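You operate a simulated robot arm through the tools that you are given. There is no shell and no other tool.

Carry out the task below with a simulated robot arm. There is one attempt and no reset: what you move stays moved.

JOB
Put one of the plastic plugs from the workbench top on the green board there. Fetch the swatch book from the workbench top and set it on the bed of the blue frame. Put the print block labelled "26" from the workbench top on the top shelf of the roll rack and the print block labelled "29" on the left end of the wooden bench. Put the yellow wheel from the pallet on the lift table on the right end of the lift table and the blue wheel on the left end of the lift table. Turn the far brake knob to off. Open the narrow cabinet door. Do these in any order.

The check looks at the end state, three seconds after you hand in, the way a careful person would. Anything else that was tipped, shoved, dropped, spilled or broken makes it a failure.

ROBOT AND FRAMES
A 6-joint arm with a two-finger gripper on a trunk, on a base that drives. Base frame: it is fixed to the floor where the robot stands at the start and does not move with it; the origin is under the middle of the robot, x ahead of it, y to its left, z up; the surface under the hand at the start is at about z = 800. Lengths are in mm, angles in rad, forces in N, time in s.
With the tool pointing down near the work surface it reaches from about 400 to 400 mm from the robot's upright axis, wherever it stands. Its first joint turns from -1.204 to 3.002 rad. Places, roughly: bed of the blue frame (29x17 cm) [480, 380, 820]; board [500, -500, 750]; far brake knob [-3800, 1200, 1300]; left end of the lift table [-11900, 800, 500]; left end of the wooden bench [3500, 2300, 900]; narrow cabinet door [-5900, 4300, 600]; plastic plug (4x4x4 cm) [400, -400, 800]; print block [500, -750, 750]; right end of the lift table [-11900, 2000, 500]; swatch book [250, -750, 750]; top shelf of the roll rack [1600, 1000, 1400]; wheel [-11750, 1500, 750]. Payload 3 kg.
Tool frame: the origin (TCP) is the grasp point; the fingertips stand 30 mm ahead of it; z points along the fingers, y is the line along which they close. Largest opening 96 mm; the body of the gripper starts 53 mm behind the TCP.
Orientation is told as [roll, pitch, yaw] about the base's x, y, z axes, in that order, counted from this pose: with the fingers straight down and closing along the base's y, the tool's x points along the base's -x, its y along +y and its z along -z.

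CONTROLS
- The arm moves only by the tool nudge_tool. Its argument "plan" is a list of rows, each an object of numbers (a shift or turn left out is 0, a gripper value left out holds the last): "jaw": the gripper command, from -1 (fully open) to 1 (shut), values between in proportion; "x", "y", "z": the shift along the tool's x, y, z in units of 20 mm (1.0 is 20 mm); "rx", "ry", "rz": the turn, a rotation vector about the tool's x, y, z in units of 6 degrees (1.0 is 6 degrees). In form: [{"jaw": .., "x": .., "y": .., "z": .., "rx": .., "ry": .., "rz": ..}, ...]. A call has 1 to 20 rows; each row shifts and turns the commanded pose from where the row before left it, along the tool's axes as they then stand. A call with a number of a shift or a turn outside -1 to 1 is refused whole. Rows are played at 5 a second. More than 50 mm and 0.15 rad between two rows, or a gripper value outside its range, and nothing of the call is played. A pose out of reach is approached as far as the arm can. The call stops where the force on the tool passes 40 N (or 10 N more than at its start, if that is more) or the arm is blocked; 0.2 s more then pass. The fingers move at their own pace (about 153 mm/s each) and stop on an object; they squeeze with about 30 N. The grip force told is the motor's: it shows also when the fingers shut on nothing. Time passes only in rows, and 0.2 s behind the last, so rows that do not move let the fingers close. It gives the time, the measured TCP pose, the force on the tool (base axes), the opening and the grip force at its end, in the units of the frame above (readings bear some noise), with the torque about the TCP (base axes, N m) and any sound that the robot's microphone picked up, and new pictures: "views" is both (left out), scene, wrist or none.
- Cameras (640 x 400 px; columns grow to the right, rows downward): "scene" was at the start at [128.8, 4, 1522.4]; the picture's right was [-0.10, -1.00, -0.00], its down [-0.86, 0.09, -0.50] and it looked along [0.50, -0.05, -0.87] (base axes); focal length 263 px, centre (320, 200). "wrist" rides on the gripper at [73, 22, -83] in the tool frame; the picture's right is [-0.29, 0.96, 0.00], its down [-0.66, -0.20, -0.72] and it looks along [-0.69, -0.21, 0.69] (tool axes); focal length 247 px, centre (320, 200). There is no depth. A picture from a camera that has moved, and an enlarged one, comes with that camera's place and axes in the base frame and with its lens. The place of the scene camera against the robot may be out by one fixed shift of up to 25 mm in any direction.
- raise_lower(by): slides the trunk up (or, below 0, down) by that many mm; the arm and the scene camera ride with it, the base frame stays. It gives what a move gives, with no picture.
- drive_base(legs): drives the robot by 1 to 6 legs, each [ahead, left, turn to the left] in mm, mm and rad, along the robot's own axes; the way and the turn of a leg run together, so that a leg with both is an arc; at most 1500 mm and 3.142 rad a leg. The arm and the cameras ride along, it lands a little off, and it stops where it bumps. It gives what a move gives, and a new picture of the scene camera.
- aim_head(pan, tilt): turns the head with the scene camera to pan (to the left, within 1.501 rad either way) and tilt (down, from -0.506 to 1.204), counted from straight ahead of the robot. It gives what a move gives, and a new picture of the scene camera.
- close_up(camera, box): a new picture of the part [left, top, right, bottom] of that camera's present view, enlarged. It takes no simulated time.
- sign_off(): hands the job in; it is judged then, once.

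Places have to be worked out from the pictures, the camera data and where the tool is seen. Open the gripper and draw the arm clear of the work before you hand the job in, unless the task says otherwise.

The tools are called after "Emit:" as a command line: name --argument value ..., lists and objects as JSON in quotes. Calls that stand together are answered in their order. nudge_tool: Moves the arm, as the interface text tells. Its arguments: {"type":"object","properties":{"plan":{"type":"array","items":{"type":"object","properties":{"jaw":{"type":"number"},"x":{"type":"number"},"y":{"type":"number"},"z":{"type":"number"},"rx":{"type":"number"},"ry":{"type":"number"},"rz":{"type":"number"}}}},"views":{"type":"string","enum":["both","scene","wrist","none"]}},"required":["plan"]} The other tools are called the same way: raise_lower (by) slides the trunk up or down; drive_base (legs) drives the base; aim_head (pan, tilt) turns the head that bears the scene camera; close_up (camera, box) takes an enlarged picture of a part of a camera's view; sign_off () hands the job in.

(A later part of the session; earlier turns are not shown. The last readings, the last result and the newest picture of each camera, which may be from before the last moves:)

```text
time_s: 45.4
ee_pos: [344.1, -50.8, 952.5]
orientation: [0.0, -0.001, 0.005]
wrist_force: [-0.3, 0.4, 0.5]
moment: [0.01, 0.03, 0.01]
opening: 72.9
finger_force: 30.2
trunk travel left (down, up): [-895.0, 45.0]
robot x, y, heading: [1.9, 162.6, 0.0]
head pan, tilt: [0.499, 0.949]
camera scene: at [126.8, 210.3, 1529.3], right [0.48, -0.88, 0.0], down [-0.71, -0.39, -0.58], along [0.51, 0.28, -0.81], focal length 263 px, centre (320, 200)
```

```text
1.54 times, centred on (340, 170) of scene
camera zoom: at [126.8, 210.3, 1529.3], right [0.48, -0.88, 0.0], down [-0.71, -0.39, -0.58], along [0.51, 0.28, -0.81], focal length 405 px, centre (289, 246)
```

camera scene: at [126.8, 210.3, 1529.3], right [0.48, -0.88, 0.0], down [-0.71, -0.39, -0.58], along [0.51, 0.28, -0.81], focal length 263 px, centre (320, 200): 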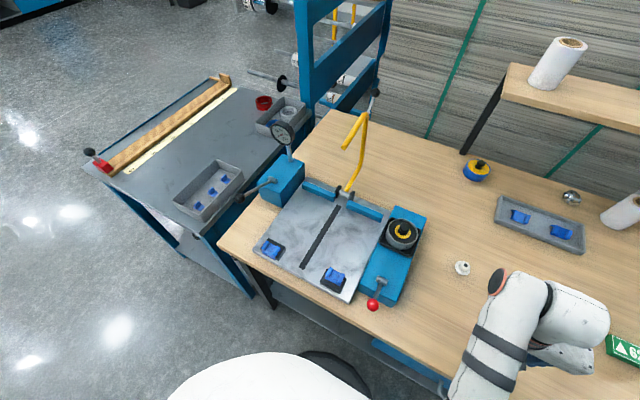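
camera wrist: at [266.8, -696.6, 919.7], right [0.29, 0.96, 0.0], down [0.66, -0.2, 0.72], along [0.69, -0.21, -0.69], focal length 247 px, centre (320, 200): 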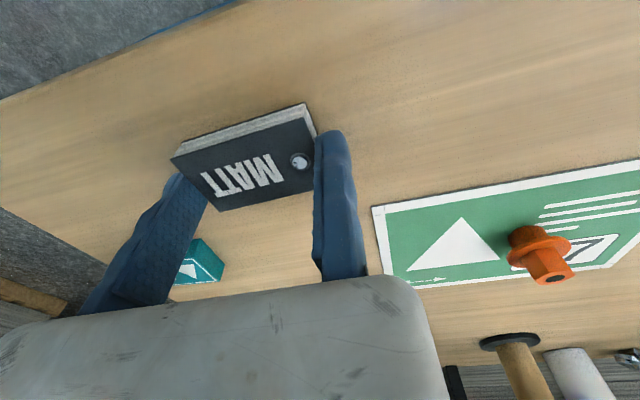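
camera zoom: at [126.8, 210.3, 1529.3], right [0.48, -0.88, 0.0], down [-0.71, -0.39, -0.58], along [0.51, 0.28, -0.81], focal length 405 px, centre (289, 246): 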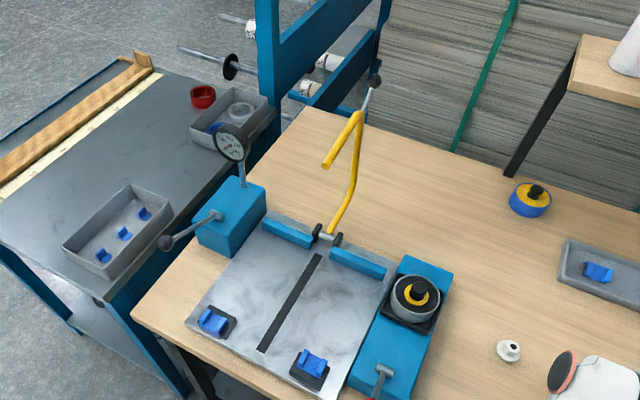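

The handle stands at y≈390 with its nearest point about [578, 390, 1075]. I'll put the book on the right half of the bed around [440, 320], clear of the handle and clamps. First I'll raise the trunk for clearance over the lever and knob, then swing left.

Emit:
raise_lower --by 45

Emit:
nudge_tool --plan '[{"x": -0.4, "y": 1}, {"x": -0.4, "y": 1}, {"x": -0.4, "y": 1}, {"x": -0.4, "y": 1}, {"x": -0.4, "y": 1}, {"x": -0.4, "y": 1}, {"x": -0.3, "y": 1}, {"x": -0.3, "y": 1}, {}]' --views "both"

```text
time_s: 46.3
ee_pos: [344.0, -50.5, 996.1]
orientation: [0.0, -0.002, 0.005]
wrist_force: [-0.2, 0.5, -0.1]
moment: [-0.01, 0.02, 0.0]
opening: 73.0
finger_force: 29.7
trunk travel left (down, up): [-940.0, 0.0]
robot x, y, heading: [0.0, 167.7, -0.003]
head pan, tilt: [0.499, 0.949]
```

```text
time_s: 47.4
ee_pos: [371.8, -40.0, 992.8]
orientation: [-0.174, 0.012, -0.016]
wrist_force: [0.7, -0.4, -1.1]
moment: [0.04, 0.0, -0.01]
opening: 73.0
finger_force: 30.1
out of reach, approached as far as the arm can: row 5
trunk travel left (down, up): [-940.0, 0.0]
robot x, y, heading: [0.8, 166.4, -0.004]
head pan, tilt: [0.499, 0.949]
stopped in row 5: the arm was blocked; the commanded pose is now the measured one
camera scene: at [127.6, 212.0, 1574.2], right [0.48, -0.88, 0.0], down [-0.71, -0.39, -0.58], along [0.51, 0.28, -0.81], focal length 263 px, centre (320, 200)
camera wrist: at [300.4, -3.3, 1072.4], right [0.31, 0.94, -0.17], down [0.67, -0.08, 0.74], along [0.68, -0.34, -0.65], focal length 247 px, centre (320, 200)
```

scene: 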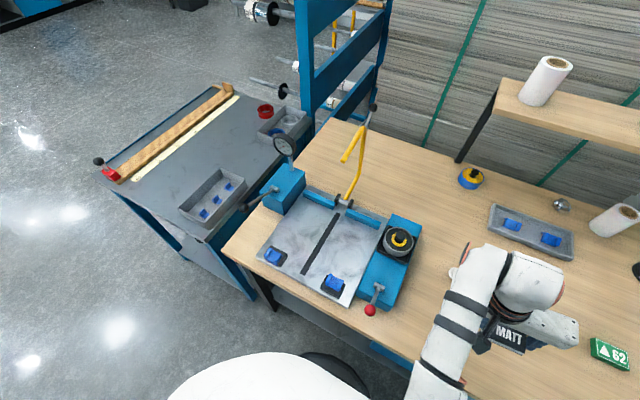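
wrist: 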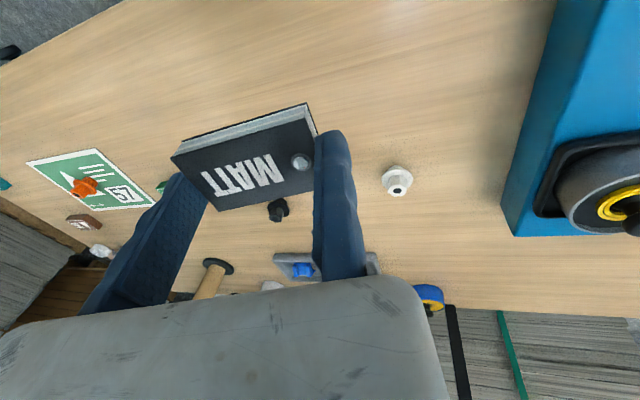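

The arm hit its inner limit and the tool tilted slightly. I'll extend outward and remove the tilt.

Emit:
nudge_tool --plan '[{"x": -1}, {"x": -1, "rx": -0.5}, {"x": -1, "rx": -0.6}, {"x": -1, "rx": -0.56}, {}]' --views "wrist"

```text
time_s: 48.5
ee_pos: [452.0, -39.8, 991.5]
orientation: [0.0, 0.013, -0.015]
wrist_force: [1.2, -0.2, 0.8]
moment: [0.02, -0.04, -0.04]
opening: 72.9
finger_force: 30.1
trunk travel left (down, up): [-940.0, 0.0]
robot x, y, heading: [-0.7, 166.9, -0.003]
head pan, tilt: [0.499, 0.949]
camera wrist: at [380.4, -17.0, 1075.4], right [0.31, 0.95, 0.0], down [0.67, -0.22, 0.71], along [0.68, -0.22, -0.7], focal length 247 px, centre (320, 200)
```

wrist: 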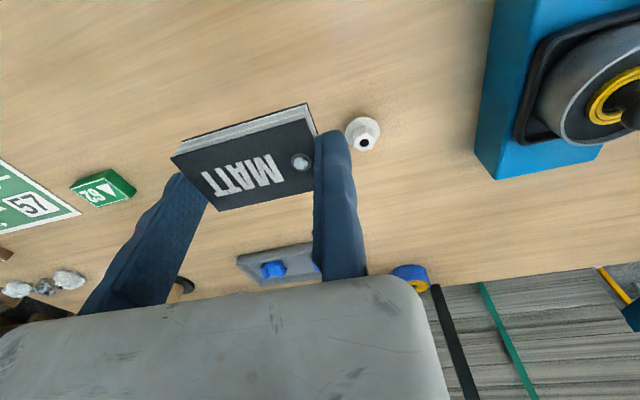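

The tool is level again. I'll sweep left at this height and stop short of the handle plane to look.

Emit:
nudge_tool --plan '[{"y": 1, "x": 0.05}, {"y": 1, "x": 0.05}, {"y": 1, "x": 0.05}, {"y": 1, "x": 0.05}, {"y": 1, "x": 0.05}, {"y": 1, "x": 0.05}, {"y": 1, "x": 0.05}, {"y": 1, "x": 0.05}, {"y": 1, "x": 0.05}, {"y": 1, "x": 0.05}, {"y": 1, "x": 0.05}, {"y": 1, "x": 0.05}, {"y": 1}, {"y": 1}, {"y": 1}, {}]' --views "both"

```text
time_s: 49.9
ee_pos: [451.0, -10.2, 988.4]
orientation: [-0.154, 0.004, -0.08]
wrist_force: [0.5, -0.6, -0.7]
moment: [0.03, -0.01, 0.03]
opening: 72.9
finger_force: 29.4
trunk travel left (down, up): [-940.0, 0.0]
robot x, y, heading: [0.1, 163.7, -0.0]
head pan, tilt: [0.499, 0.949]
stopped in row 6: the arm was blocked; the commanded pose is now the measured one
camera scene: at [126.9, 211.1, 1574.3], right [0.48, -0.88, 0.0], down [-0.71, -0.39, -0.58], along [0.51, 0.28, -0.81], focal length 263 px, centre (320, 200)
camera wrist: at [381.5, 29.2, 1067.9], right [0.37, 0.92, -0.15], down [0.65, -0.14, 0.74], along [0.66, -0.37, -0.65], focal length 247 px, centre (320, 200)
```

scene: 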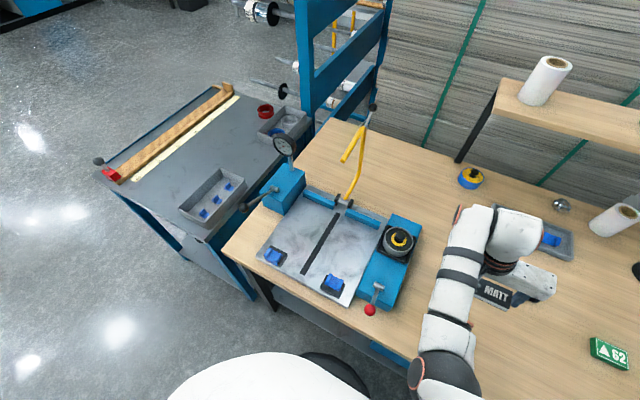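
wrist: 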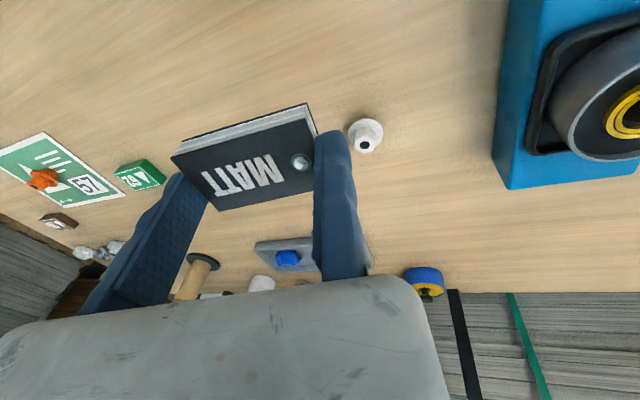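

The arm is blocked again while moving left. I'll look at the arm's own posture to see what limits it.

Emit:
aim_head --pan -0.6 --tilt 1.15

```text
time_s: 51.3
ee_pos: [451.1, -9.1, 987.6]
orientation: [-0.153, 0.005, -0.081]
wrist_force: [-0.7, -1.3, -0.9]
moment: [0.02, -0.02, 0.01]
opening: 73.0
finger_force: 30.2
trunk travel left (down, up): [-940.0, 0.0]
robot x, y, heading: [-0.8, 163.7, -0.0]
head pan, tilt: [-0.6, 1.15]
camera scene: at [112.1, 142.7, 1561.0], right [-0.57, -0.82, 0.0], down [-0.75, 0.52, -0.41], along [0.34, -0.23, -0.91], focal length 263 px, centre (320, 200)
```

scene: 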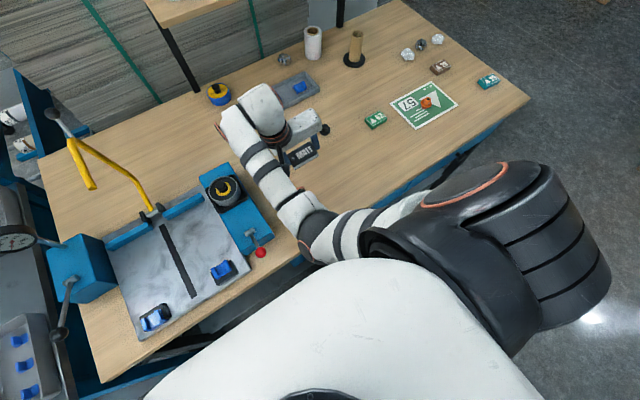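

The upper arm comes from a right-hand shoulder and is pressing toward the torso, so the arm works best ahead and to the right. I'll level the tool, back off slightly and drive left so the bed comes under the hand.

Emit:
nudge_tool --plan '[{"y": -0.5, "rx": -0.5, "rz": -0.26}, {"y": -0.5, "rx": -0.5, "rz": -0.26}, {"y": -0.5, "rx": -0.46, "rz": -0.25}, {}]' --views "none"

Emit:
drive_base --legs '[[0, 200, 0]]'

```text
time_s: 52.3
ee_pos: [447.8, -37.8, 991.8]
orientation: [0.007, 0.012, 0.001]
wrist_force: [0.3, -0.7, -0.9]
moment: [0.02, -0.02, 0.0]
opening: 73.0
finger_force: 30.1
trunk travel left (down, up): [-940.0, 0.0]
robot x, y, heading: [2.0, 167.9, -0.004]
head pan, tilt: [-0.6, 1.15]
```

```text
time_s: 53.9
ee_pos: [447.8, 162.3, 991.7]
orientation: [0.005, 0.012, 0.002]
wrist_force: [-0.1, 0.4, -1.0]
moment: [-0.02, -0.01, 0.0]
opening: 72.9
finger_force: 30.4
trunk travel left (down, up): [-940.0, 0.0]
robot x, y, heading: [1.0, 361.1, 0.005]
head pan, tilt: [-0.6, 1.15]
camera scene: at [112.2, 340.8, 1560.9], right [-0.56, -0.83, 0.0], down [-0.75, 0.52, -0.41], along [0.34, -0.23, -0.91], focal length 263 px, centre (320, 200)
```

scene: 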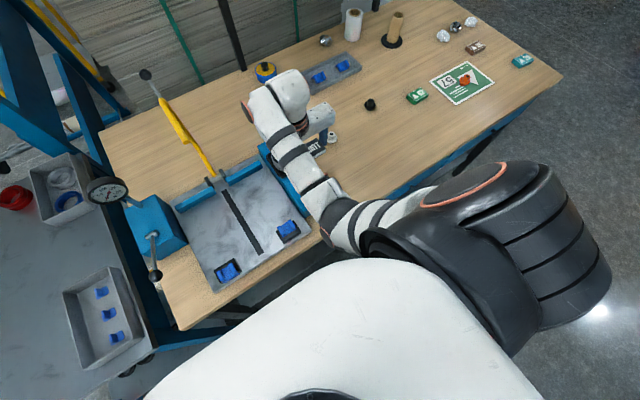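

The wrist bulb reaches about 70 mm beyond the hand, so I'll keep the book a bit lower and to the right, at about [425, 300]. I'll pull the hand back slightly and drive 172 mm more.

Emit:
nudge_tool --plan '[{"x": 0.6, "ry": -0.1}, {"x": 0.6}, {}]' --views "none"

Emit:
drive_base --legs '[[0, 172, 0]]'

Emit:
nudge_tool --plan '[{}]' --views "wrist"

```text
time_s: 54.7
ee_pos: [423.6, 162.3, 992.1]
orientation: [0.004, 0.002, 0.003]
wrist_force: [0.6, 0.9, -0.1]
moment: [0.0, 0.02, -0.01]
opening: 72.7
finger_force: 29.9
trunk travel left (down, up): [-940.0, 0.0]
robot x, y, heading: [0.2, 365.1, 0.003]
head pan, tilt: [-0.6, 1.15]
```

```text
time_s: 56.1
ee_pos: [423.0, 330.5, 992.1]
orientation: [0.006, 0.001, -0.002]
wrist_force: [0.4, -0.6, -0.3]
moment: [0.04, -0.02, 0.0]
opening: 72.7
finger_force: 30.1
trunk travel left (down, up): [-940.0, 0.0]
robot x, y, heading: [-2.2, 536.7, -0.006]
head pan, tilt: [-0.6, 1.15]
camera scene: at [112.3, 512.2, 1560.9], right [-0.57, -0.82, 0.0], down [-0.75, 0.52, -0.41], along [0.34, -0.23, -0.91], focal length 263 px, centre (320, 200)
```

scene: 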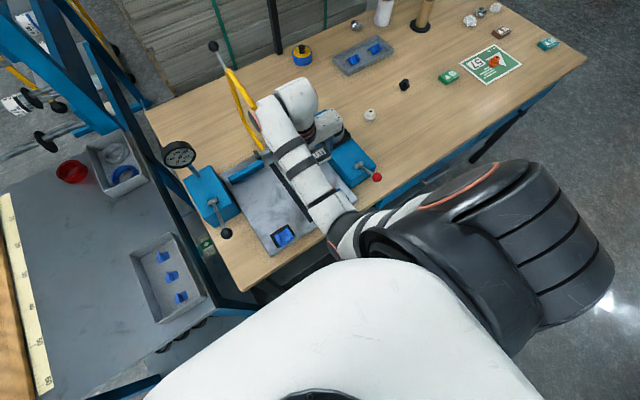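

```text
time_s: 56.5
ee_pos: [423.2, 332.1, 992.1]
orientation: [0.005, 0.0, -0.002]
wrist_force: [0.6, -0.2, -0.1]
moment: [0.01, 0.0, 0.0]
opening: 72.7
finger_force: 29.8
trunk travel left (down, up): [-940.0, 0.0]
robot x, y, heading: [2.6, 536.9, 0.001]
head pan, tilt: [-0.6, 1.15]
camera wrist: at [350.3, 352.4, 1076.2], right [0.3, 0.96, 0.0], down [0.66, -0.21, 0.72], along [0.69, -0.21, -0.69], focal length 247 px, centre (320, 200)
```

wrist: 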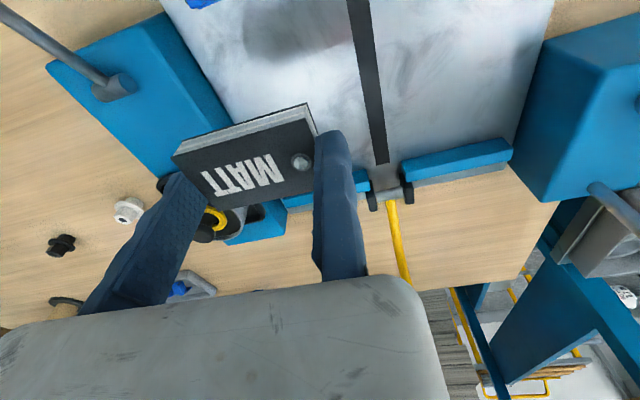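

I'll zoom in to check the clearance between the moving finger and the frame's right-hand body.

Emit:
close_up --camera "wrist" --box '[100, 0, 440, 210]'

```text
1.88 times, centred on (270, 105) of wrist
camera zoom: at [350.3, 352.4, 1076.2], right [0.3, 0.96, 0.0], down [0.66, -0.21, 0.72], along [0.69, -0.21, -0.69], focal length 465 px, centre (414, 379)
```

zoom: 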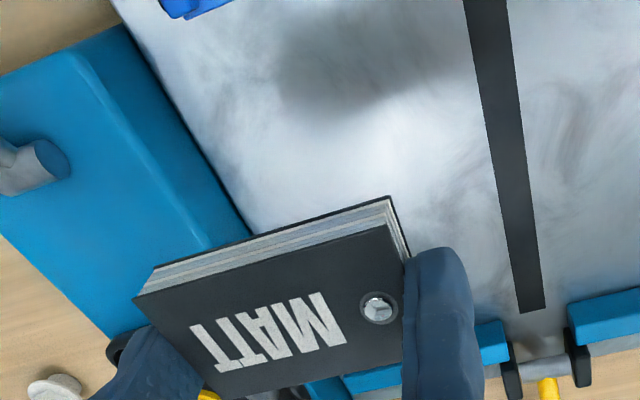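

Clearances look good, with the frame body's face at y≈218. I'll lower most of the way.

Emit:
nudge_tool --plan '[{"z": 1}, {"z": 1}, {"z": 1}, {"z": 1}, {"z": 1}, {"z": 0.6}, {}]' --views "both"

```text
time_s: 58.1
ee_pos: [423.4, 330.7, 880.7]
orientation: [0.004, 0.004, -0.002]
wrist_force: [0.1, -0.1, -1.3]
moment: [-0.01, 0.0, -0.05]
opening: 72.9
finger_force: 29.8
trunk travel left (down, up): [-940.0, 0.0]
robot x, y, heading: [0.4, 540.7, -0.003]
head pan, tilt: [-0.6, 1.15]
camera scene: at [112.1, 514.5, 1561.0], right [-0.57, -0.82, 0.0], down [-0.75, 0.52, -0.41], along [0.34, -0.23, -0.91], focal length 263 px, centre (320, 200)
camera wrist: at [349.9, 352.5, 964.4], right [0.3, 0.96, 0.0], down [0.66, -0.21, 0.72], along [0.69, -0.21, -0.69], focal length 247 px, centre (320, 200)
```

scene: 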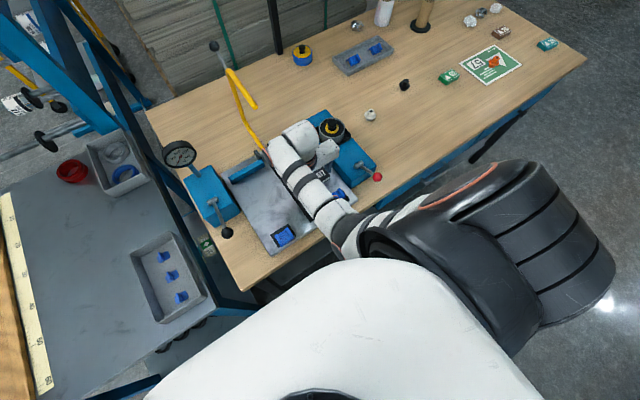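
wrist: 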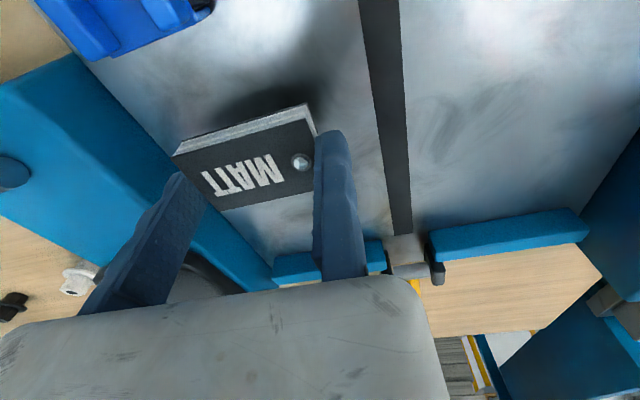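

All is clear so far. I'll continue down in smaller steps until contact.

Emit:
nudge_tool --plan '[{"z": 0.5}, {"z": 0.4}, {"z": 0.15}, {"z": 0.1}, {}]' --views "wrist"

```text
time_s: 59.3
ee_pos: [423.1, 331.2, 856.8]
orientation: [0.003, 0.002, -0.002]
wrist_force: [0.3, -0.7, 0.8]
moment: [0.04, 0.01, 0.02]
opening: 72.9
finger_force: 29.5
trunk travel left (down, up): [-940.0, 0.0]
robot x, y, heading: [-0.2, 537.5, -0.005]
head pan, tilt: [-0.6, 1.15]
camera wrist: at [349.6, 353.1, 941.1], right [0.3, 0.96, 0.0], down [0.66, -0.21, 0.72], along [0.69, -0.21, -0.69], focal length 247 px, centre (320, 200)
```

wrist: 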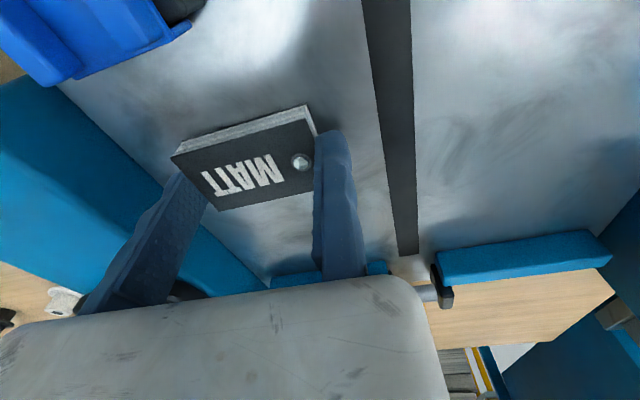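

No contact yet, so I'll take fine steps.

Emit:
nudge_tool --plan '[{"z": 0.1}, {"z": 0.1}, {}]' --views "none"

Emit:
nudge_tool --plan '[{"z": 0.08}, {"z": 0.08}, {}]' --views "none"

```text
time_s: 60.1
ee_pos: [422.2, 331.4, 855.1]
orientation: [-0.002, -0.003, -0.002]
wrist_force: [4.5, -3.3, 25.5]
moment: [-1.11, 0.15, 0.24]
opening: 73.1
finger_force: 29.9
trunk travel left (down, up): [-940.0, 0.0]
robot x, y, heading: [0.9, 537.9, -0.001]
head pan, tilt: [-0.6, 1.15]
```

```text
time_s: 60.9
ee_pos: [421.8, 331.6, 852.6]
orientation: [0.002, -0.003, -0.001]
wrist_force: [5.1, -3.8, 25.7]
moment: [-1.11, -0.16, 0.21]
opening: 72.9
finger_force: 30.2
trunk travel left (down, up): [-940.0, 0.0]
robot x, y, heading: [0.2, 537.1, -0.001]
head pan, tilt: [-0.6, 1.15]
```

The book is on the bed. I'll open the moving finger by about 9 mm, then rise.

Emit:
nudge_tool --plan '[{"z": -0.1, "jaw": -0.62}, {"jaw": -0.72}, {}, {"y": 0.12}, {"z": -0.4}, {"z": -1}, {"z": -1}, {"z": -1}, {"z": -1}, {"z": -1}, {"z": -1}, {}]' --views "both"

```text
time_s: 63.5
ee_pos: [423.1, 335.7, 980.4]
orientation: [0.002, 0.003, 0.0]
wrist_force: [-0.4, 0.0, 0.3]
moment: [0.0, -0.02, 0.01]
opening: 82.5
finger_force: 0.1
trunk travel left (down, up): [-940.0, 0.0]
robot x, y, heading: [0.2, 535.1, -0.003]
head pan, tilt: [-0.6, 1.15]
camera scene: at [112.2, 514.5, 1561.0], right [-0.57, -0.82, 0.0], down [-0.75, 0.52, -0.41], along [0.34, -0.23, -0.91], focal length 263 px, centre (320, 200)
camera wrist: at [350.5, 357.0, 1063.8], right [0.3, 0.96, 0.0], down [0.66, -0.21, 0.72], along [0.69, -0.21, -0.69], focal length 247 px, centre (320, 200)
```

scene: 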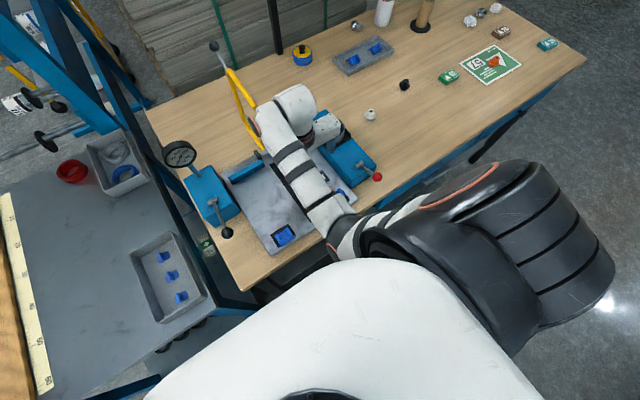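
wrist: 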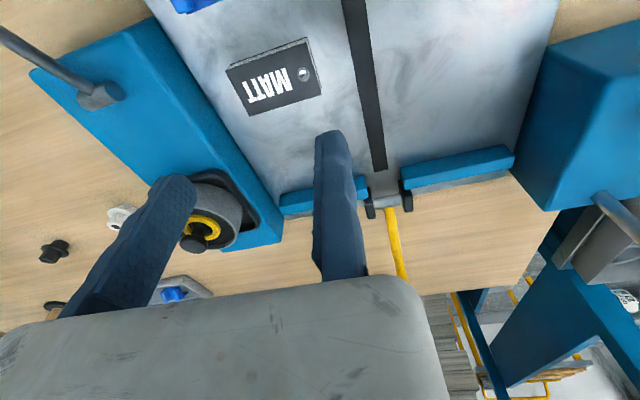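

The book lies flat on the bed. I'll drive right to about y=0, then test how high the hand can go tool-down for the 1400 mm rack shelf.

Emit:
drive_base --legs '[[0, -540, 0]]'

Emit:
nudge_tool --plan '[{"x": -1, "z": -1}, {"x": -1, "z": -1}, {"z": -1}, {"z": -1}, {"z": -1}, {"z": -1}, {"z": -1}, {"z": -1}, {"z": -1}, {"z": -1}, {"z": -1}, {"z": -1}, {"z": -1}, {"z": -1}, {"z": -1}, {"z": -1}, {"z": -1}, {"z": -1}, {"z": -1}, {"z": -1}]' --views "scene"

```text
time_s: 66.7
ee_pos: [417.9, -206.4, 979.4]
orientation: [0.004, 0.001, -0.011]
wrist_force: [-0.7, -1.1, -0.1]
moment: [0.0, 0.02, 0.0]
opening: 82.6
finger_force: 0.0
trunk travel left (down, up): [-940.0, 0.0]
robot x, y, heading: [-3.8, -0.9, -0.013]
head pan, tilt: [-0.6, 1.15]
camera scene: at [107.3, -24.8, 1561.0], right [-0.58, -0.82, 0.0], down [-0.75, 0.53, -0.41], along [0.33, -0.24, -0.91], focal length 263 px, centre (320, 200)
```

scene: 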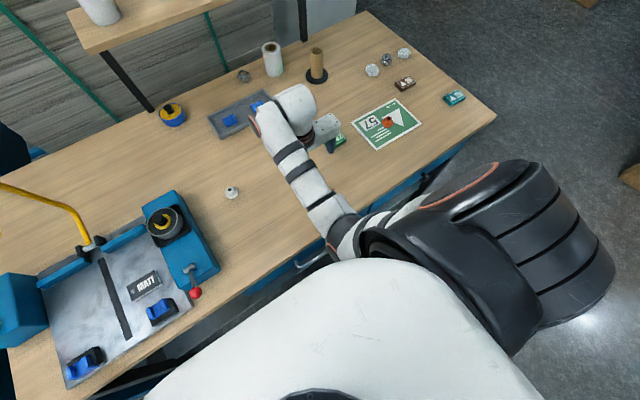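

```text
time_s: 70.8
ee_pos: [579.5, -206.4, 1281.9]
orientation: [0.004, -0.002, -0.012]
wrist_force: [0.2, -0.4, 0.6]
moment: [-0.01, -0.01, 0.01]
opening: 82.7
finger_force: 0.2
out of reach, approached as far as the arm can: row 4, 5, 6, 7, 8, 9, 10, 11, 12, 13, 14, 15, 16, 17, 19
trunk travel left (down, up): [-940.0, 0.0]
robot x, y, heading: [-3.6, -0.6, -0.011]
head pan, tilt: [-0.6, 1.15]
camera scene: at [106.6, -25.2, 1561.0], right [-0.58, -0.82, 0.0], down [-0.75, 0.53, -0.41], along [0.33, -0.24, -0.91], focal length 263 px, centre (320, 200)
```

scene: 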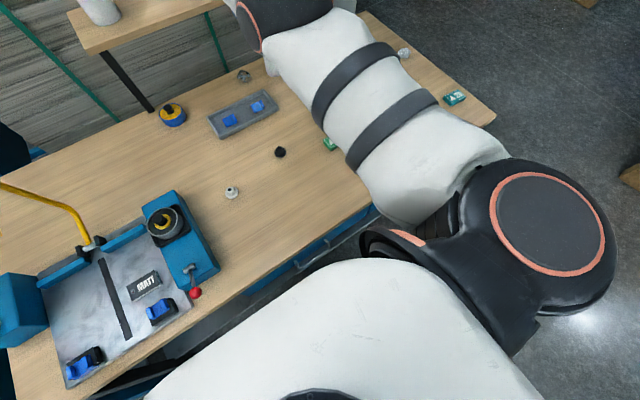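

The hand rose to z=1282 at x=580. I'll keep going up and see whether 1440 is attainable tool-down.

Emit:
nudge_tool --plan '[{"z": -1}, {"z": -1}, {"z": -1}, {"z": -1}, {"z": -1}, {"z": -1}, {"z": -1}, {"z": -1}, {"z": -1}, {"z": -1}]' --views "none"

```text
time_s: 73.0
ee_pos: [544.2, -205.9, 1389.9]
orientation: [0.004, -0.01, -0.012]
wrist_force: [0.5, -0.3, -0.1]
moment: [-0.04, 0.01, 0.01]
opening: 82.5
finger_force: 0.1
out of reach, approached as far as the arm can: row 1, 2, 3, 4, 5, 6, 7, 8, 9, 10
trunk travel left (down, up): [-940.0, 0.0]
robot x, y, heading: [-6.2, 1.0, -0.014]
head pan, tilt: [-0.6, 1.15]
```

Emit:
nudge_tool --plan '[{"z": -1, "x": 0.7}, {"z": -1, "x": 0.7}, {"z": -1, "x": 0.7}, {"z": -1, "x": 0.7}, {"z": -1, "x": 0.7}, {}]' --views "scene"

```text
time_s: 74.5
ee_pos: [544.8, -205.6, 1390.1]
orientation: [0.003, -0.011, -0.01]
wrist_force: [0.8, 0.1, -0.5]
moment: [-0.02, 0.04, 0.0]
opening: 82.9
finger_force: 0.1
out of reach, approached as far as the arm can: row 1, 2, 3, 4, 5
trunk travel left (down, up): [-940.0, 0.0]
robot x, y, heading: [-1.4, -2.2, -0.012]
head pan, tilt: [-0.6, 1.15]
camera scene: at [107.4, -25.6, 1561.0], right [-0.58, -0.82, 0.0], down [-0.75, 0.53, -0.41], along [0.33, -0.23, -0.91], focal length 263 px, centre (320, 200)
```

scene: 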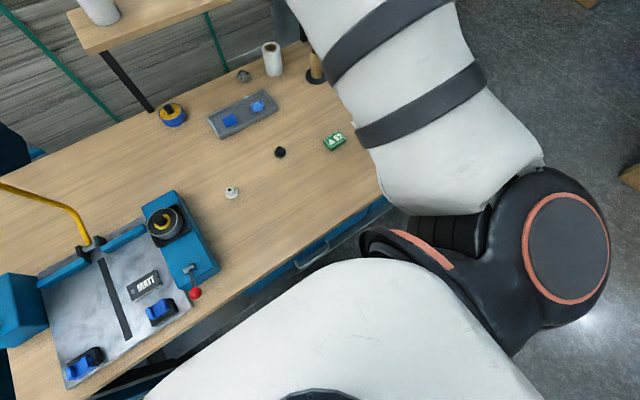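

Peak height should come closer to the body, so I'll pull in by 100 mm and then rise again.

Emit:
nudge_tool --plan '[{"x": 1}, {"x": 1}, {"x": 1}, {"x": 1}, {"x": 1}, {}]' --views "none"

Emit:
nudge_tool --plan '[{"z": -1}, {"z": -1}, {"z": -1}, {}]' --views "scene"

```text
time_s: 75.8
ee_pos: [545.2, -204.8, 1391.4]
orientation: [0.003, -0.011, -0.011]
wrist_force: [-0.6, -0.1, 0.0]
moment: [0.01, -0.02, 0.01]
opening: 82.6
finger_force: 0.1
out of reach, approached as far as the arm can: row 1, 2, 3, 4, 5
trunk travel left (down, up): [-940.0, 0.0]
robot x, y, heading: [-5.2, -2.1, -0.011]
head pan, tilt: [-0.6, 1.15]
```

```text
time_s: 76.8
ee_pos: [544.2, -205.7, 1390.7]
orientation: [0.003, -0.012, -0.012]
wrist_force: [-0.8, -0.6, 0.2]
moment: [0.0, -0.03, -0.01]
opening: 82.6
finger_force: 0.0
out of reach, approached as far as the arm can: row 1, 2, 3
trunk travel left (down, up): [-940.0, 0.0]
robot x, y, heading: [-7.0, -2.1, -0.008]
head pan, tilt: [-0.6, 1.15]
camera scene: at [107.4, -25.6, 1561.0], right [-0.58, -0.82, 0.0], down [-0.75, 0.53, -0.41], along [0.33, -0.23, -0.91], focal length 263 px, centre (320, 200)
```

scene: 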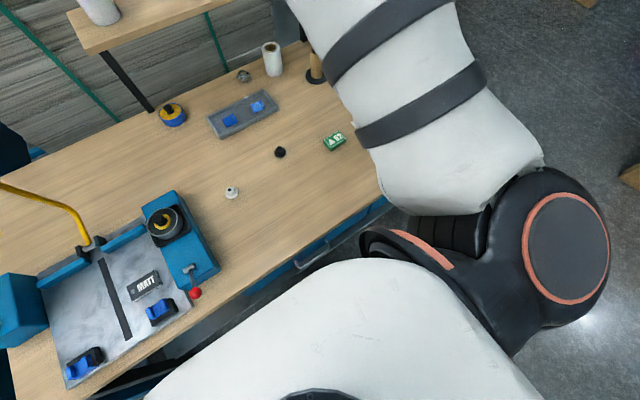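

The command has run ahead of the arm. I'll bring it back down and see when the hand follows.

Emit:
nudge_tool --plan '[{"z": 1}, {"z": 1}, {"z": 1}, {}]' --views "none"

```text
time_s: 77.8
ee_pos: [563.7, -206.8, 1336.2]
orientation: [0.004, 0.004, -0.009]
wrist_force: [0.0, -0.4, -0.5]
moment: [-0.01, 0.02, -0.02]
opening: 82.7
finger_force: 0.0
out of reach, approached as far as the arm can: row 1, 2, 3
trunk travel left (down, up): [-940.0, 0.0]
robot x, y, heading: [-2.5, 1.0, -0.01]
head pan, tilt: [-0.6, 1.15]
```

The limit was an inner one, meaning the arm was folded too close. I'll go outward first, then up.

Emit:
nudge_tool --plan '[{"x": -1}, {"x": -1}, {"x": -1}, {"x": -1}, {"x": -1}, {"z": -1}, {"z": -1}, {"z": -1}, {"z": -1}, {"z": -1}, {"z": -1}, {}]' --views "none"

```text
time_s: 80.5
ee_pos: [547.0, -205.6, 1382.8]
orientation: [0.004, -0.002, -0.011]
wrist_force: [-0.5, 0.4, -0.3]
moment: [0.01, 0.03, 0.01]
opening: 82.6
finger_force: 0.0
out of reach, approached as far as the arm can: row 1, 2, 3, 4, 5, 6, 7, 8, 9, 10, 11
trunk travel left (down, up): [-940.0, 0.0]
robot x, y, heading: [-4.5, -1.0, -0.011]
head pan, tilt: [-0.6, 1.15]
```

I'll look at the arm's posture with the head level to understand this limit.

Emit:
aim_head --pan -0.5 --tilt 0.2

```text
time_s: 81.7
ee_pos: [547.7, -205.9, 1384.1]
orientation: [0.002, -0.002, -0.011]
wrist_force: [-0.6, -0.6, 0.0]
moment: [0.04, -0.02, 0.01]
opening: 82.8
finger_force: 0.1
trunk travel left (down, up): [-940.0, 0.0]
robot x, y, heading: [-6.6, -1.2, -0.016]
head pan, tilt: [-0.499, 0.201]
camera scene: at [139.9, -37.0, 1639.4], right [-0.49, -0.87, 0.0], down [-0.17, 0.1, -0.98], along [0.85, -0.48, -0.2], focal length 263 px, centre (320, 200)
```

scene: 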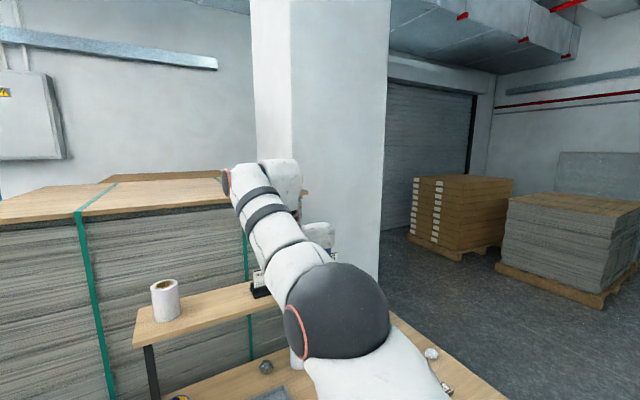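

The arm is extended with the wrist fully flexed, so tool-down doesn't work at this height; a forward tilt should free it. I'll tilt the fingers 45° forward here in free air and try going higher.

Emit:
nudge_tool --plan '[{"ry": -1}, {"ry": -1}, {"ry": -1}, {"ry": -1}, {"ry": -1}, {"ry": -1}, {"ry": -1}, {"ry": -0.5}, {}]' --views "none"

Emit:
nudge_tool --plan '[{"x": -0.7, "z": -0.7}, {"x": -0.7, "z": -0.7}, {"x": -0.7, "z": -0.7}, {"x": -0.7, "z": -0.7}, {"x": -0.7, "z": -0.7}, {}]' --views "scene"

```text
time_s: 83.7
ee_pos: [677.7, -217.9, 1442.6]
orientation: [0.004, -0.784, -0.015]
wrist_force: [-0.3, -0.6, 0.2]
moment: [0.02, 0.03, 0.02]
opening: 82.5
finger_force: 0.1
out of reach, approached as far as the arm can: row 1, 2, 3, 4, 5, 6, 7, 8
trunk travel left (down, up): [-940.0, 0.0]
robot x, y, heading: [-6.5, -2.1, -0.012]
head pan, tilt: [-0.499, 0.201]
```

```text
time_s: 85.1
ee_pos: [637.2, -219.2, 1520.0]
orientation: [0.005, -0.784, -0.016]
wrist_force: [0.0, 0.8, -0.6]
moment: [0.0, 0.01, -0.04]
opening: 82.6
finger_force: 0.1
out of reach, approached as far as the arm can: row 1, 2, 3, 4, 5
trunk travel left (down, up): [-940.0, 0.0]
robot x, y, heading: [-2.1, 0.6, -0.014]
head pan, tilt: [-0.499, 0.201]
camera scene: at [140.6, -36.9, 1639.4], right [-0.49, -0.87, 0.0], down [-0.17, 0.1, -0.98], along [0.85, -0.48, -0.2], focal length 263 px, centre (320, 200)
```

scene: 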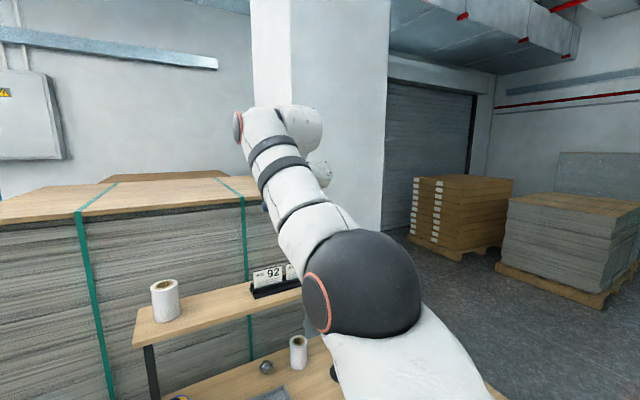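

The tilt works: the hand reached z=1520 at x=637. I'll check that I can also move inward and down from here.

Emit:
nudge_tool --plan '[{"x": 0.7, "z": -0.7}, {"x": 0.7, "z": -0.7}, {"x": 0.7, "z": -0.7}, {}]' --views "none"

Emit:
nudge_tool --plan '[{"x": 0.7, "z": 0.7}, {"x": 0.7, "z": 0.7}, {"x": 0.7, "z": 0.7}, {}]' --views "none"

```text
time_s: 86.1
ee_pos: [614.8, -223.6, 1545.8]
orientation: [0.006, -0.783, -0.014]
wrist_force: [-0.4, -0.3, 0.0]
moment: [-0.04, -0.01, 0.01]
opening: 82.5
finger_force: 0.1
out of reach, approached as far as the arm can: row 1, 2, 3
trunk travel left (down, up): [-940.0, 0.0]
robot x, y, heading: [-3.4, 0.6, -0.016]
head pan, tilt: [-0.499, 0.201]
```

```text
time_s: 87.1
ee_pos: [642.6, -224.7, 1505.9]
orientation: [0.006, -0.783, -0.015]
wrist_force: [0.1, 0.4, -0.1]
moment: [0.02, 0.02, -0.01]
opening: 82.6
finger_force: 0.1
out of reach, approached as far as the arm can: row 1, 2, 3
trunk travel left (down, up): [-940.0, 0.0]
robot x, y, heading: [-2.6, 1.0, -0.013]
head pan, tilt: [-0.499, 0.201]
```

The hand slid along its outer boundary as if the elbow is straight. I'll command a larger inward move to bend it.

Emit:
nudge_tool --plan '[{"x": 1, "z": 0.2}, {"x": 1, "z": 0.2}, {"x": 1, "z": 0.2}, {"x": 1, "z": 0.2}, {"x": 1, "z": 0.2}, {"x": 1, "z": 0.2}, {"x": 1, "z": 0.2}, {"x": 1, "z": 0.2}, {"x": 1, "z": 0.2}, {"x": 1, "z": 0.2}, {}]' --views "scene"

```text
time_s: 89.5
ee_pos: [587.3, -230.0, 1372.4]
orientation: [0.006, -0.783, -0.018]
wrist_force: [-0.3, -0.5, 0.0]
moment: [-0.01, -0.03, -0.08]
opening: 82.1
finger_force: 0.1
out of reach, approached as far as the arm can: row 1, 2, 3, 4, 5
trunk travel left (down, up): [-940.0, 0.0]
robot x, y, heading: [-5.7, 1.0, -0.014]
head pan, tilt: [-0.499, 0.201]
camera scene: at [140.2, -36.9, 1639.5], right [-0.49, -0.87, 0.0], down [-0.17, 0.1, -0.98], along [0.85, -0.48, -0.2], focal length 263 px, centre (320, 200)
```

scene: 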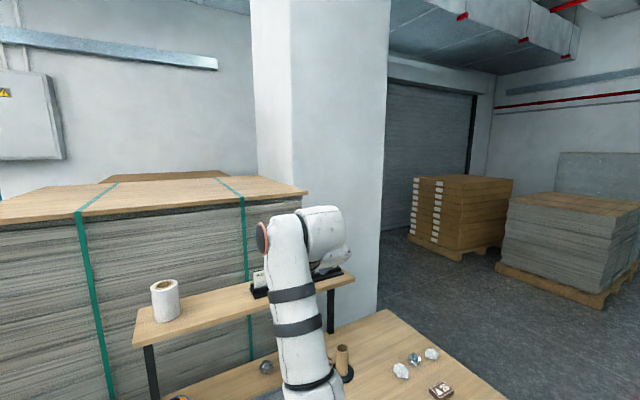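

Now it follows normally at 45° tilt. I'll test rotating back toward tool-down here to see how much tilt is really needed at this height.

Emit:
nudge_tool --plan '[{"x": 0.5, "z": -0.5}, {"ry": 1}, {"ry": 1}, {"ry": 1}, {"ry": 1}, {}]' --views "none"

Emit:
nudge_tool --plan '[{"ry": 1}, {"ry": 1}, {"ry": 1}, {"ry": 0.5}, {}]' --views "none"

```text
time_s: 90.9
ee_pos: [595.8, -233.7, 1369.4]
orientation: [0.002, -0.364, -0.013]
wrist_force: [0.2, -0.1, 0.7]
moment: [-0.04, -0.01, 0.0]
opening: 82.8
finger_force: 0.0
out of reach, approached as far as the arm can: row 2, 3, 4
trunk travel left (down, up): [-940.0, 0.0]
robot x, y, heading: [-7.2, -0.2, -0.011]
head pan, tilt: [-0.499, 0.201]
```

```text
time_s: 92.1
ee_pos: [556.9, -227.7, 1354.4]
orientation: [0.004, 0.002, -0.009]
wrist_force: [-0.2, -0.1, 0.7]
moment: [0.03, 0.02, 0.01]
opening: 82.5
finger_force: 0.1
out of reach, approached as far as the arm can: row 2, 3, 4
trunk travel left (down, up): [-940.0, 0.0]
robot x, y, heading: [-0.2, -1.3, -0.011]
head pan, tilt: [-0.499, 0.201]
```

At this height a tilt of about 45° is needed, so I'll pick up block 26 with the same tilt and it will sit flat on the shelf. First I'll bring the arm back down and drive over to the blocks.

Emit:
nudge_tool --plan '[{"z": 1}, {"z": 1}, {"z": 1}, {"z": 1}, {"z": 1}, {"z": 1, "x": 0.3}, {"z": 1, "x": 0.3}, {"z": 1, "x": 0.3}, {"z": 1, "x": 0.3}, {"z": 1, "x": 0.3}, {"z": 1, "x": 0.3}, {"z": 1, "x": 0.3}, {"z": 1, "x": 0.3}, {"z": 1, "x": 0.3}, {"z": 1}, {"z": 1}, {"z": 1}, {}]' --views "none"

Emit:
aim_head --pan -0.6 --tilt 1.0

```text
time_s: 95.9
ee_pos: [567.7, -236.0, 1025.4]
orientation: [0.003, 0.002, -0.011]
wrist_force: [0.9, -0.5, -0.4]
moment: [0.02, 0.03, 0.03]
opening: 82.6
finger_force: 0.0
out of reach, approached as far as the arm can: row 1, 2, 3, 4, 5, 6, 7, 8, 9, 10, 11, 12, 13, 17
trunk travel left (down, up): [-940.0, 0.0]
robot x, y, heading: [-3.4, -2.9, -0.011]
head pan, tilt: [-0.499, 0.201]
```

```text
time_s: 97.0
ee_pos: [568.2, -235.2, 1024.9]
orientation: [0.004, 0.002, -0.012]
wrist_force: [0.6, 0.1, 0.9]
moment: [-0.02, 0.04, -0.04]
opening: 82.7
finger_force: 0.0
trunk travel left (down, up): [-940.0, 0.0]
robot x, y, heading: [-4.3, 3.7, -0.013]
head pan, tilt: [-0.6, 1.0]
camera scene: at [115.7, -31.4, 1570.8], right [-0.58, -0.82, 0.0], down [-0.69, 0.48, -0.54], along [0.44, -0.31, -0.84], focal length 263 px, centre (320, 200)
```

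scene: 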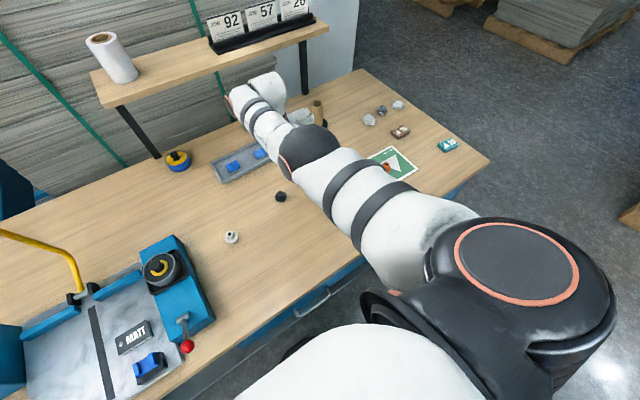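

The arm is stretched now, so I'll pull the hand in and look at the posture.

Emit:
nudge_tool --plan '[{"x": 1}, {"x": 1}, {"x": 1}, {"x": 1}, {}]' --views "scene"

```text
time_s: 98.2
ee_pos: [488.7, -234.7, 1024.7]
orientation: [0.003, 0.002, -0.013]
wrist_force: [0.4, 0.3, 0.0]
moment: [0.01, 0.0, 0.0]
opening: 82.7
finger_force: 0.0
trunk travel left (down, up): [-940.0, 0.0]
robot x, y, heading: [-5.0, 0.8, -0.017]
head pan, tilt: [-0.6, 1.0]
camera scene: at [116.1, -31.3, 1570.7], right [-0.58, -0.82, 0.0], down [-0.69, 0.48, -0.54], along [0.44, -0.31, -0.84], focal length 263 px, centre (320, 200)
```

scene: 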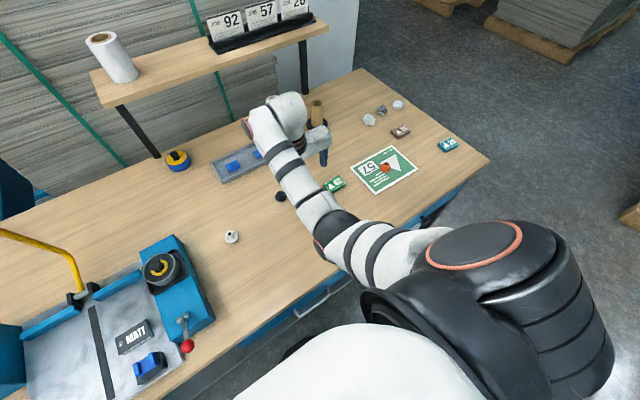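

The posture is back to normal. I'll drive right to y≈−520 near block 26, correcting the heading.

Emit:
drive_base --legs '[[0, -520, 0.012]]'

Emit:
nudge_tool --plan '[{"ry": -1}, {"ry": -1}, {"ry": -1}, {"ry": -1}, {"ry": -1}, {"ry": -1}, {"ry": -1}, {"ry": -0.5}, {}]' --views "both"

```text
time_s: 101.3
ee_pos: [485.2, -756.4, 1024.7]
orientation: [0.003, 0.0, -0.006]
wrist_force: [-0.8, 0.6, 0.7]
moment: [-0.04, 0.01, 0.0]
opening: 82.5
finger_force: 0.1
trunk travel left (down, up): [-940.0, 0.0]
robot x, y, heading: [-7.7, -521.2, -0.01]
head pan, tilt: [-0.6, 1.0]
camera scene: at [110.7, -554.6, 1570.7], right [-0.57, -0.82, 0.0], down [-0.69, 0.48, -0.54], along [0.44, -0.31, -0.84], focal length 263 px, centre (320, 200)
```

scene: 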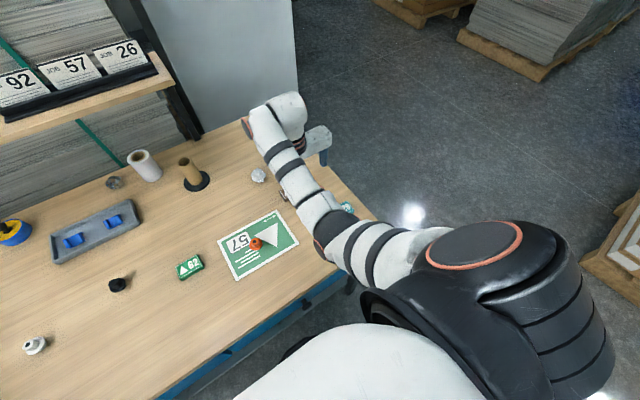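

```text
time_s: 103.3
ee_pos: [486.5, -755.2, 1025.3]
orientation: [0.006, -0.786, -0.009]
wrist_force: [-0.2, 0.1, 0.9]
moment: [-0.04, 0.04, -0.01]
opening: 82.5
finger_force: 0.1
trunk travel left (down, up): [-940.0, 0.0]
robot x, y, heading: [-9.7, -526.8, -0.006]
head pan, tilt: [-0.6, 1.0]
camera scene: at [110.9, -555.5, 1570.7], right [-0.57, -0.82, 0.0], down [-0.69, 0.48, -0.54], along [0.44, -0.31, -0.84], focal length 263 px, centre (320, 200)
camera wrist: at [376.0, -734.0, 1032.6], right [0.21, 0.95, 0.21], down [-0.04, -0.21, 0.98], along [0.98, -0.22, 0.0], focal length 247 px, centre (320, 200)
```

scene: 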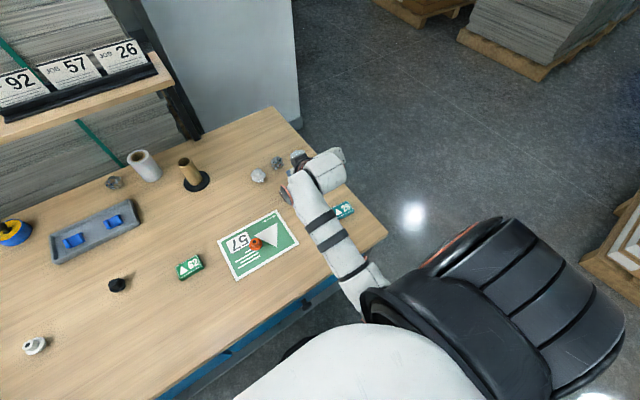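
wrist: 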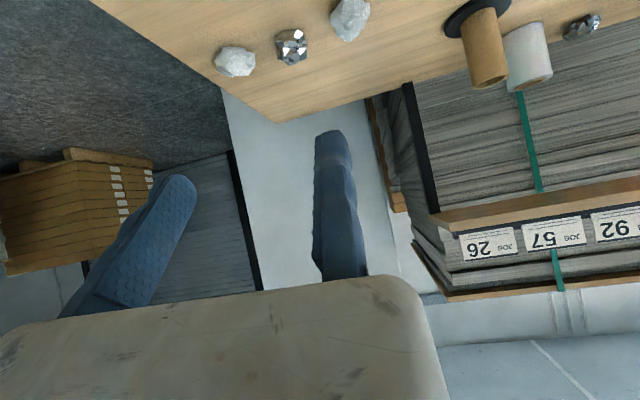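

At this tilt the wrist camera looks horizontally, so I'll go back tool-down briefly to measure block 26 precisely from above.

Emit:
nudge_tool --plan '[{"ry": 1}, {"ry": 1}, {"ry": 1}, {"ry": 1}, {"ry": 1}, {"ry": 1}, {"ry": 1}, {"ry": 0.5}, {"z": 1, "x": -0.7}, {"z": 1, "x": -0.7}, {"z": 1, "x": -0.7}, {"z": 1}, {}]' --views "wrist"

Emit:
close_up --camera "wrist" --box '[140, 20, 340, 150]'

```text
time_s: 106.1
ee_pos: [527.6, -757.3, 945.5]
orientation: [0.003, 0.001, -0.006]
wrist_force: [0.4, -0.2, -0.2]
moment: [-0.04, -0.01, -0.02]
opening: 82.5
finger_force: 0.1
trunk travel left (down, up): [-940.0, 0.0]
robot x, y, heading: [-9.8, -526.0, -0.011]
head pan, tilt: [-0.6, 1.0]
camera wrist: at [454.4, -735.7, 1029.4], right [0.3, 0.95, 0.0], down [0.66, -0.21, 0.72], along [0.69, -0.21, -0.69], focal length 247 px, centre (320, 200)
```

wrist: 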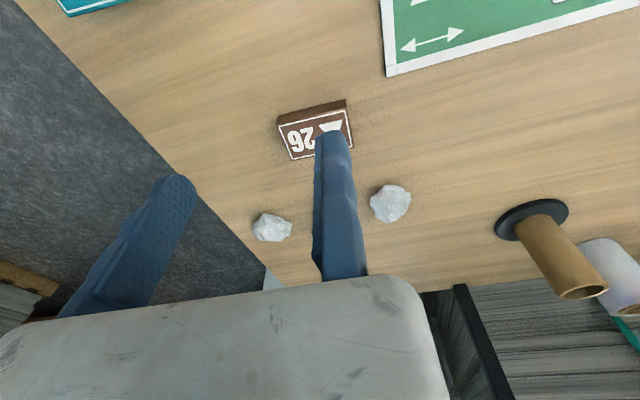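

```text
3.08 times, centred on (240, 85) of wrist
camera zoom: at [454.4, -735.7, 1029.4], right [0.3, 0.95, 0.0], down [0.66, -0.21, 0.72], along [0.69, -0.21, -0.69], focal length 760 px, centre (566, 554)
```

zoom: 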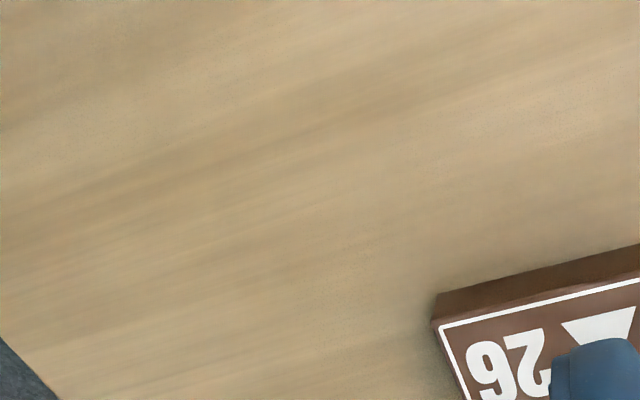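

Emit:
nudge_tool --plan '[{"y": 1}, {"y": 1}, {}]' --views "wrist"

Emit:
close_up --camera "wrist" --box '[210, 80, 350, 180]'

```text
time_s: 106.9
ee_pos: [528.3, -717.1, 943.7]
orientation: [0.004, 0.002, -0.005]
wrist_force: [-0.2, 0.0, 0.0]
moment: [0.0, 0.0, 0.0]
opening: 82.7
finger_force: 0.1
trunk travel left (down, up): [-940.0, 0.0]
robot x, y, heading: [-12.6, -526.2, -0.006]
head pan, tilt: [-0.6, 1.0]
camera wrist: at [455.3, -696.0, 1027.8], right [0.3, 0.95, 0.0], down [0.66, -0.21, 0.72], along [0.69, -0.21, -0.69], focal length 247 px, centre (320, 200)
```

wrist: 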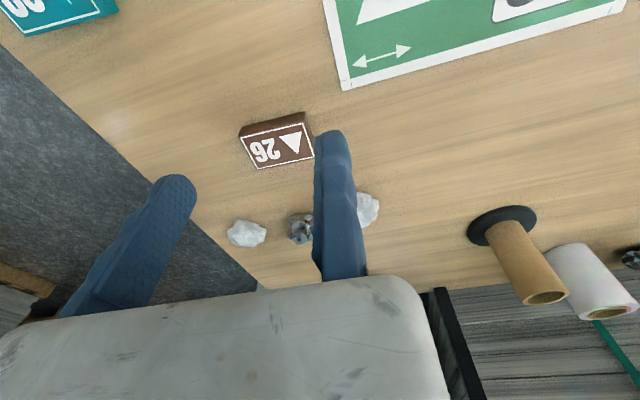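

```text
4.00 times, centred on (280, 130) of wrist
camera zoom: at [455.3, -696.0, 1027.8], right [0.3, 0.95, 0.0], down [0.66, -0.21, 0.72], along [0.69, -0.21, -0.69], focal length 988 px, centre (480, 480)
```

zoom: 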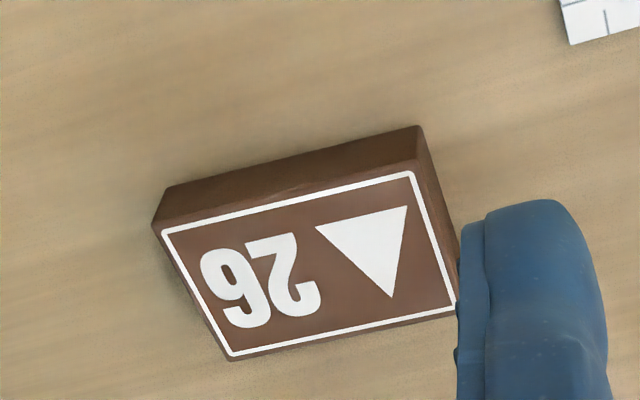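

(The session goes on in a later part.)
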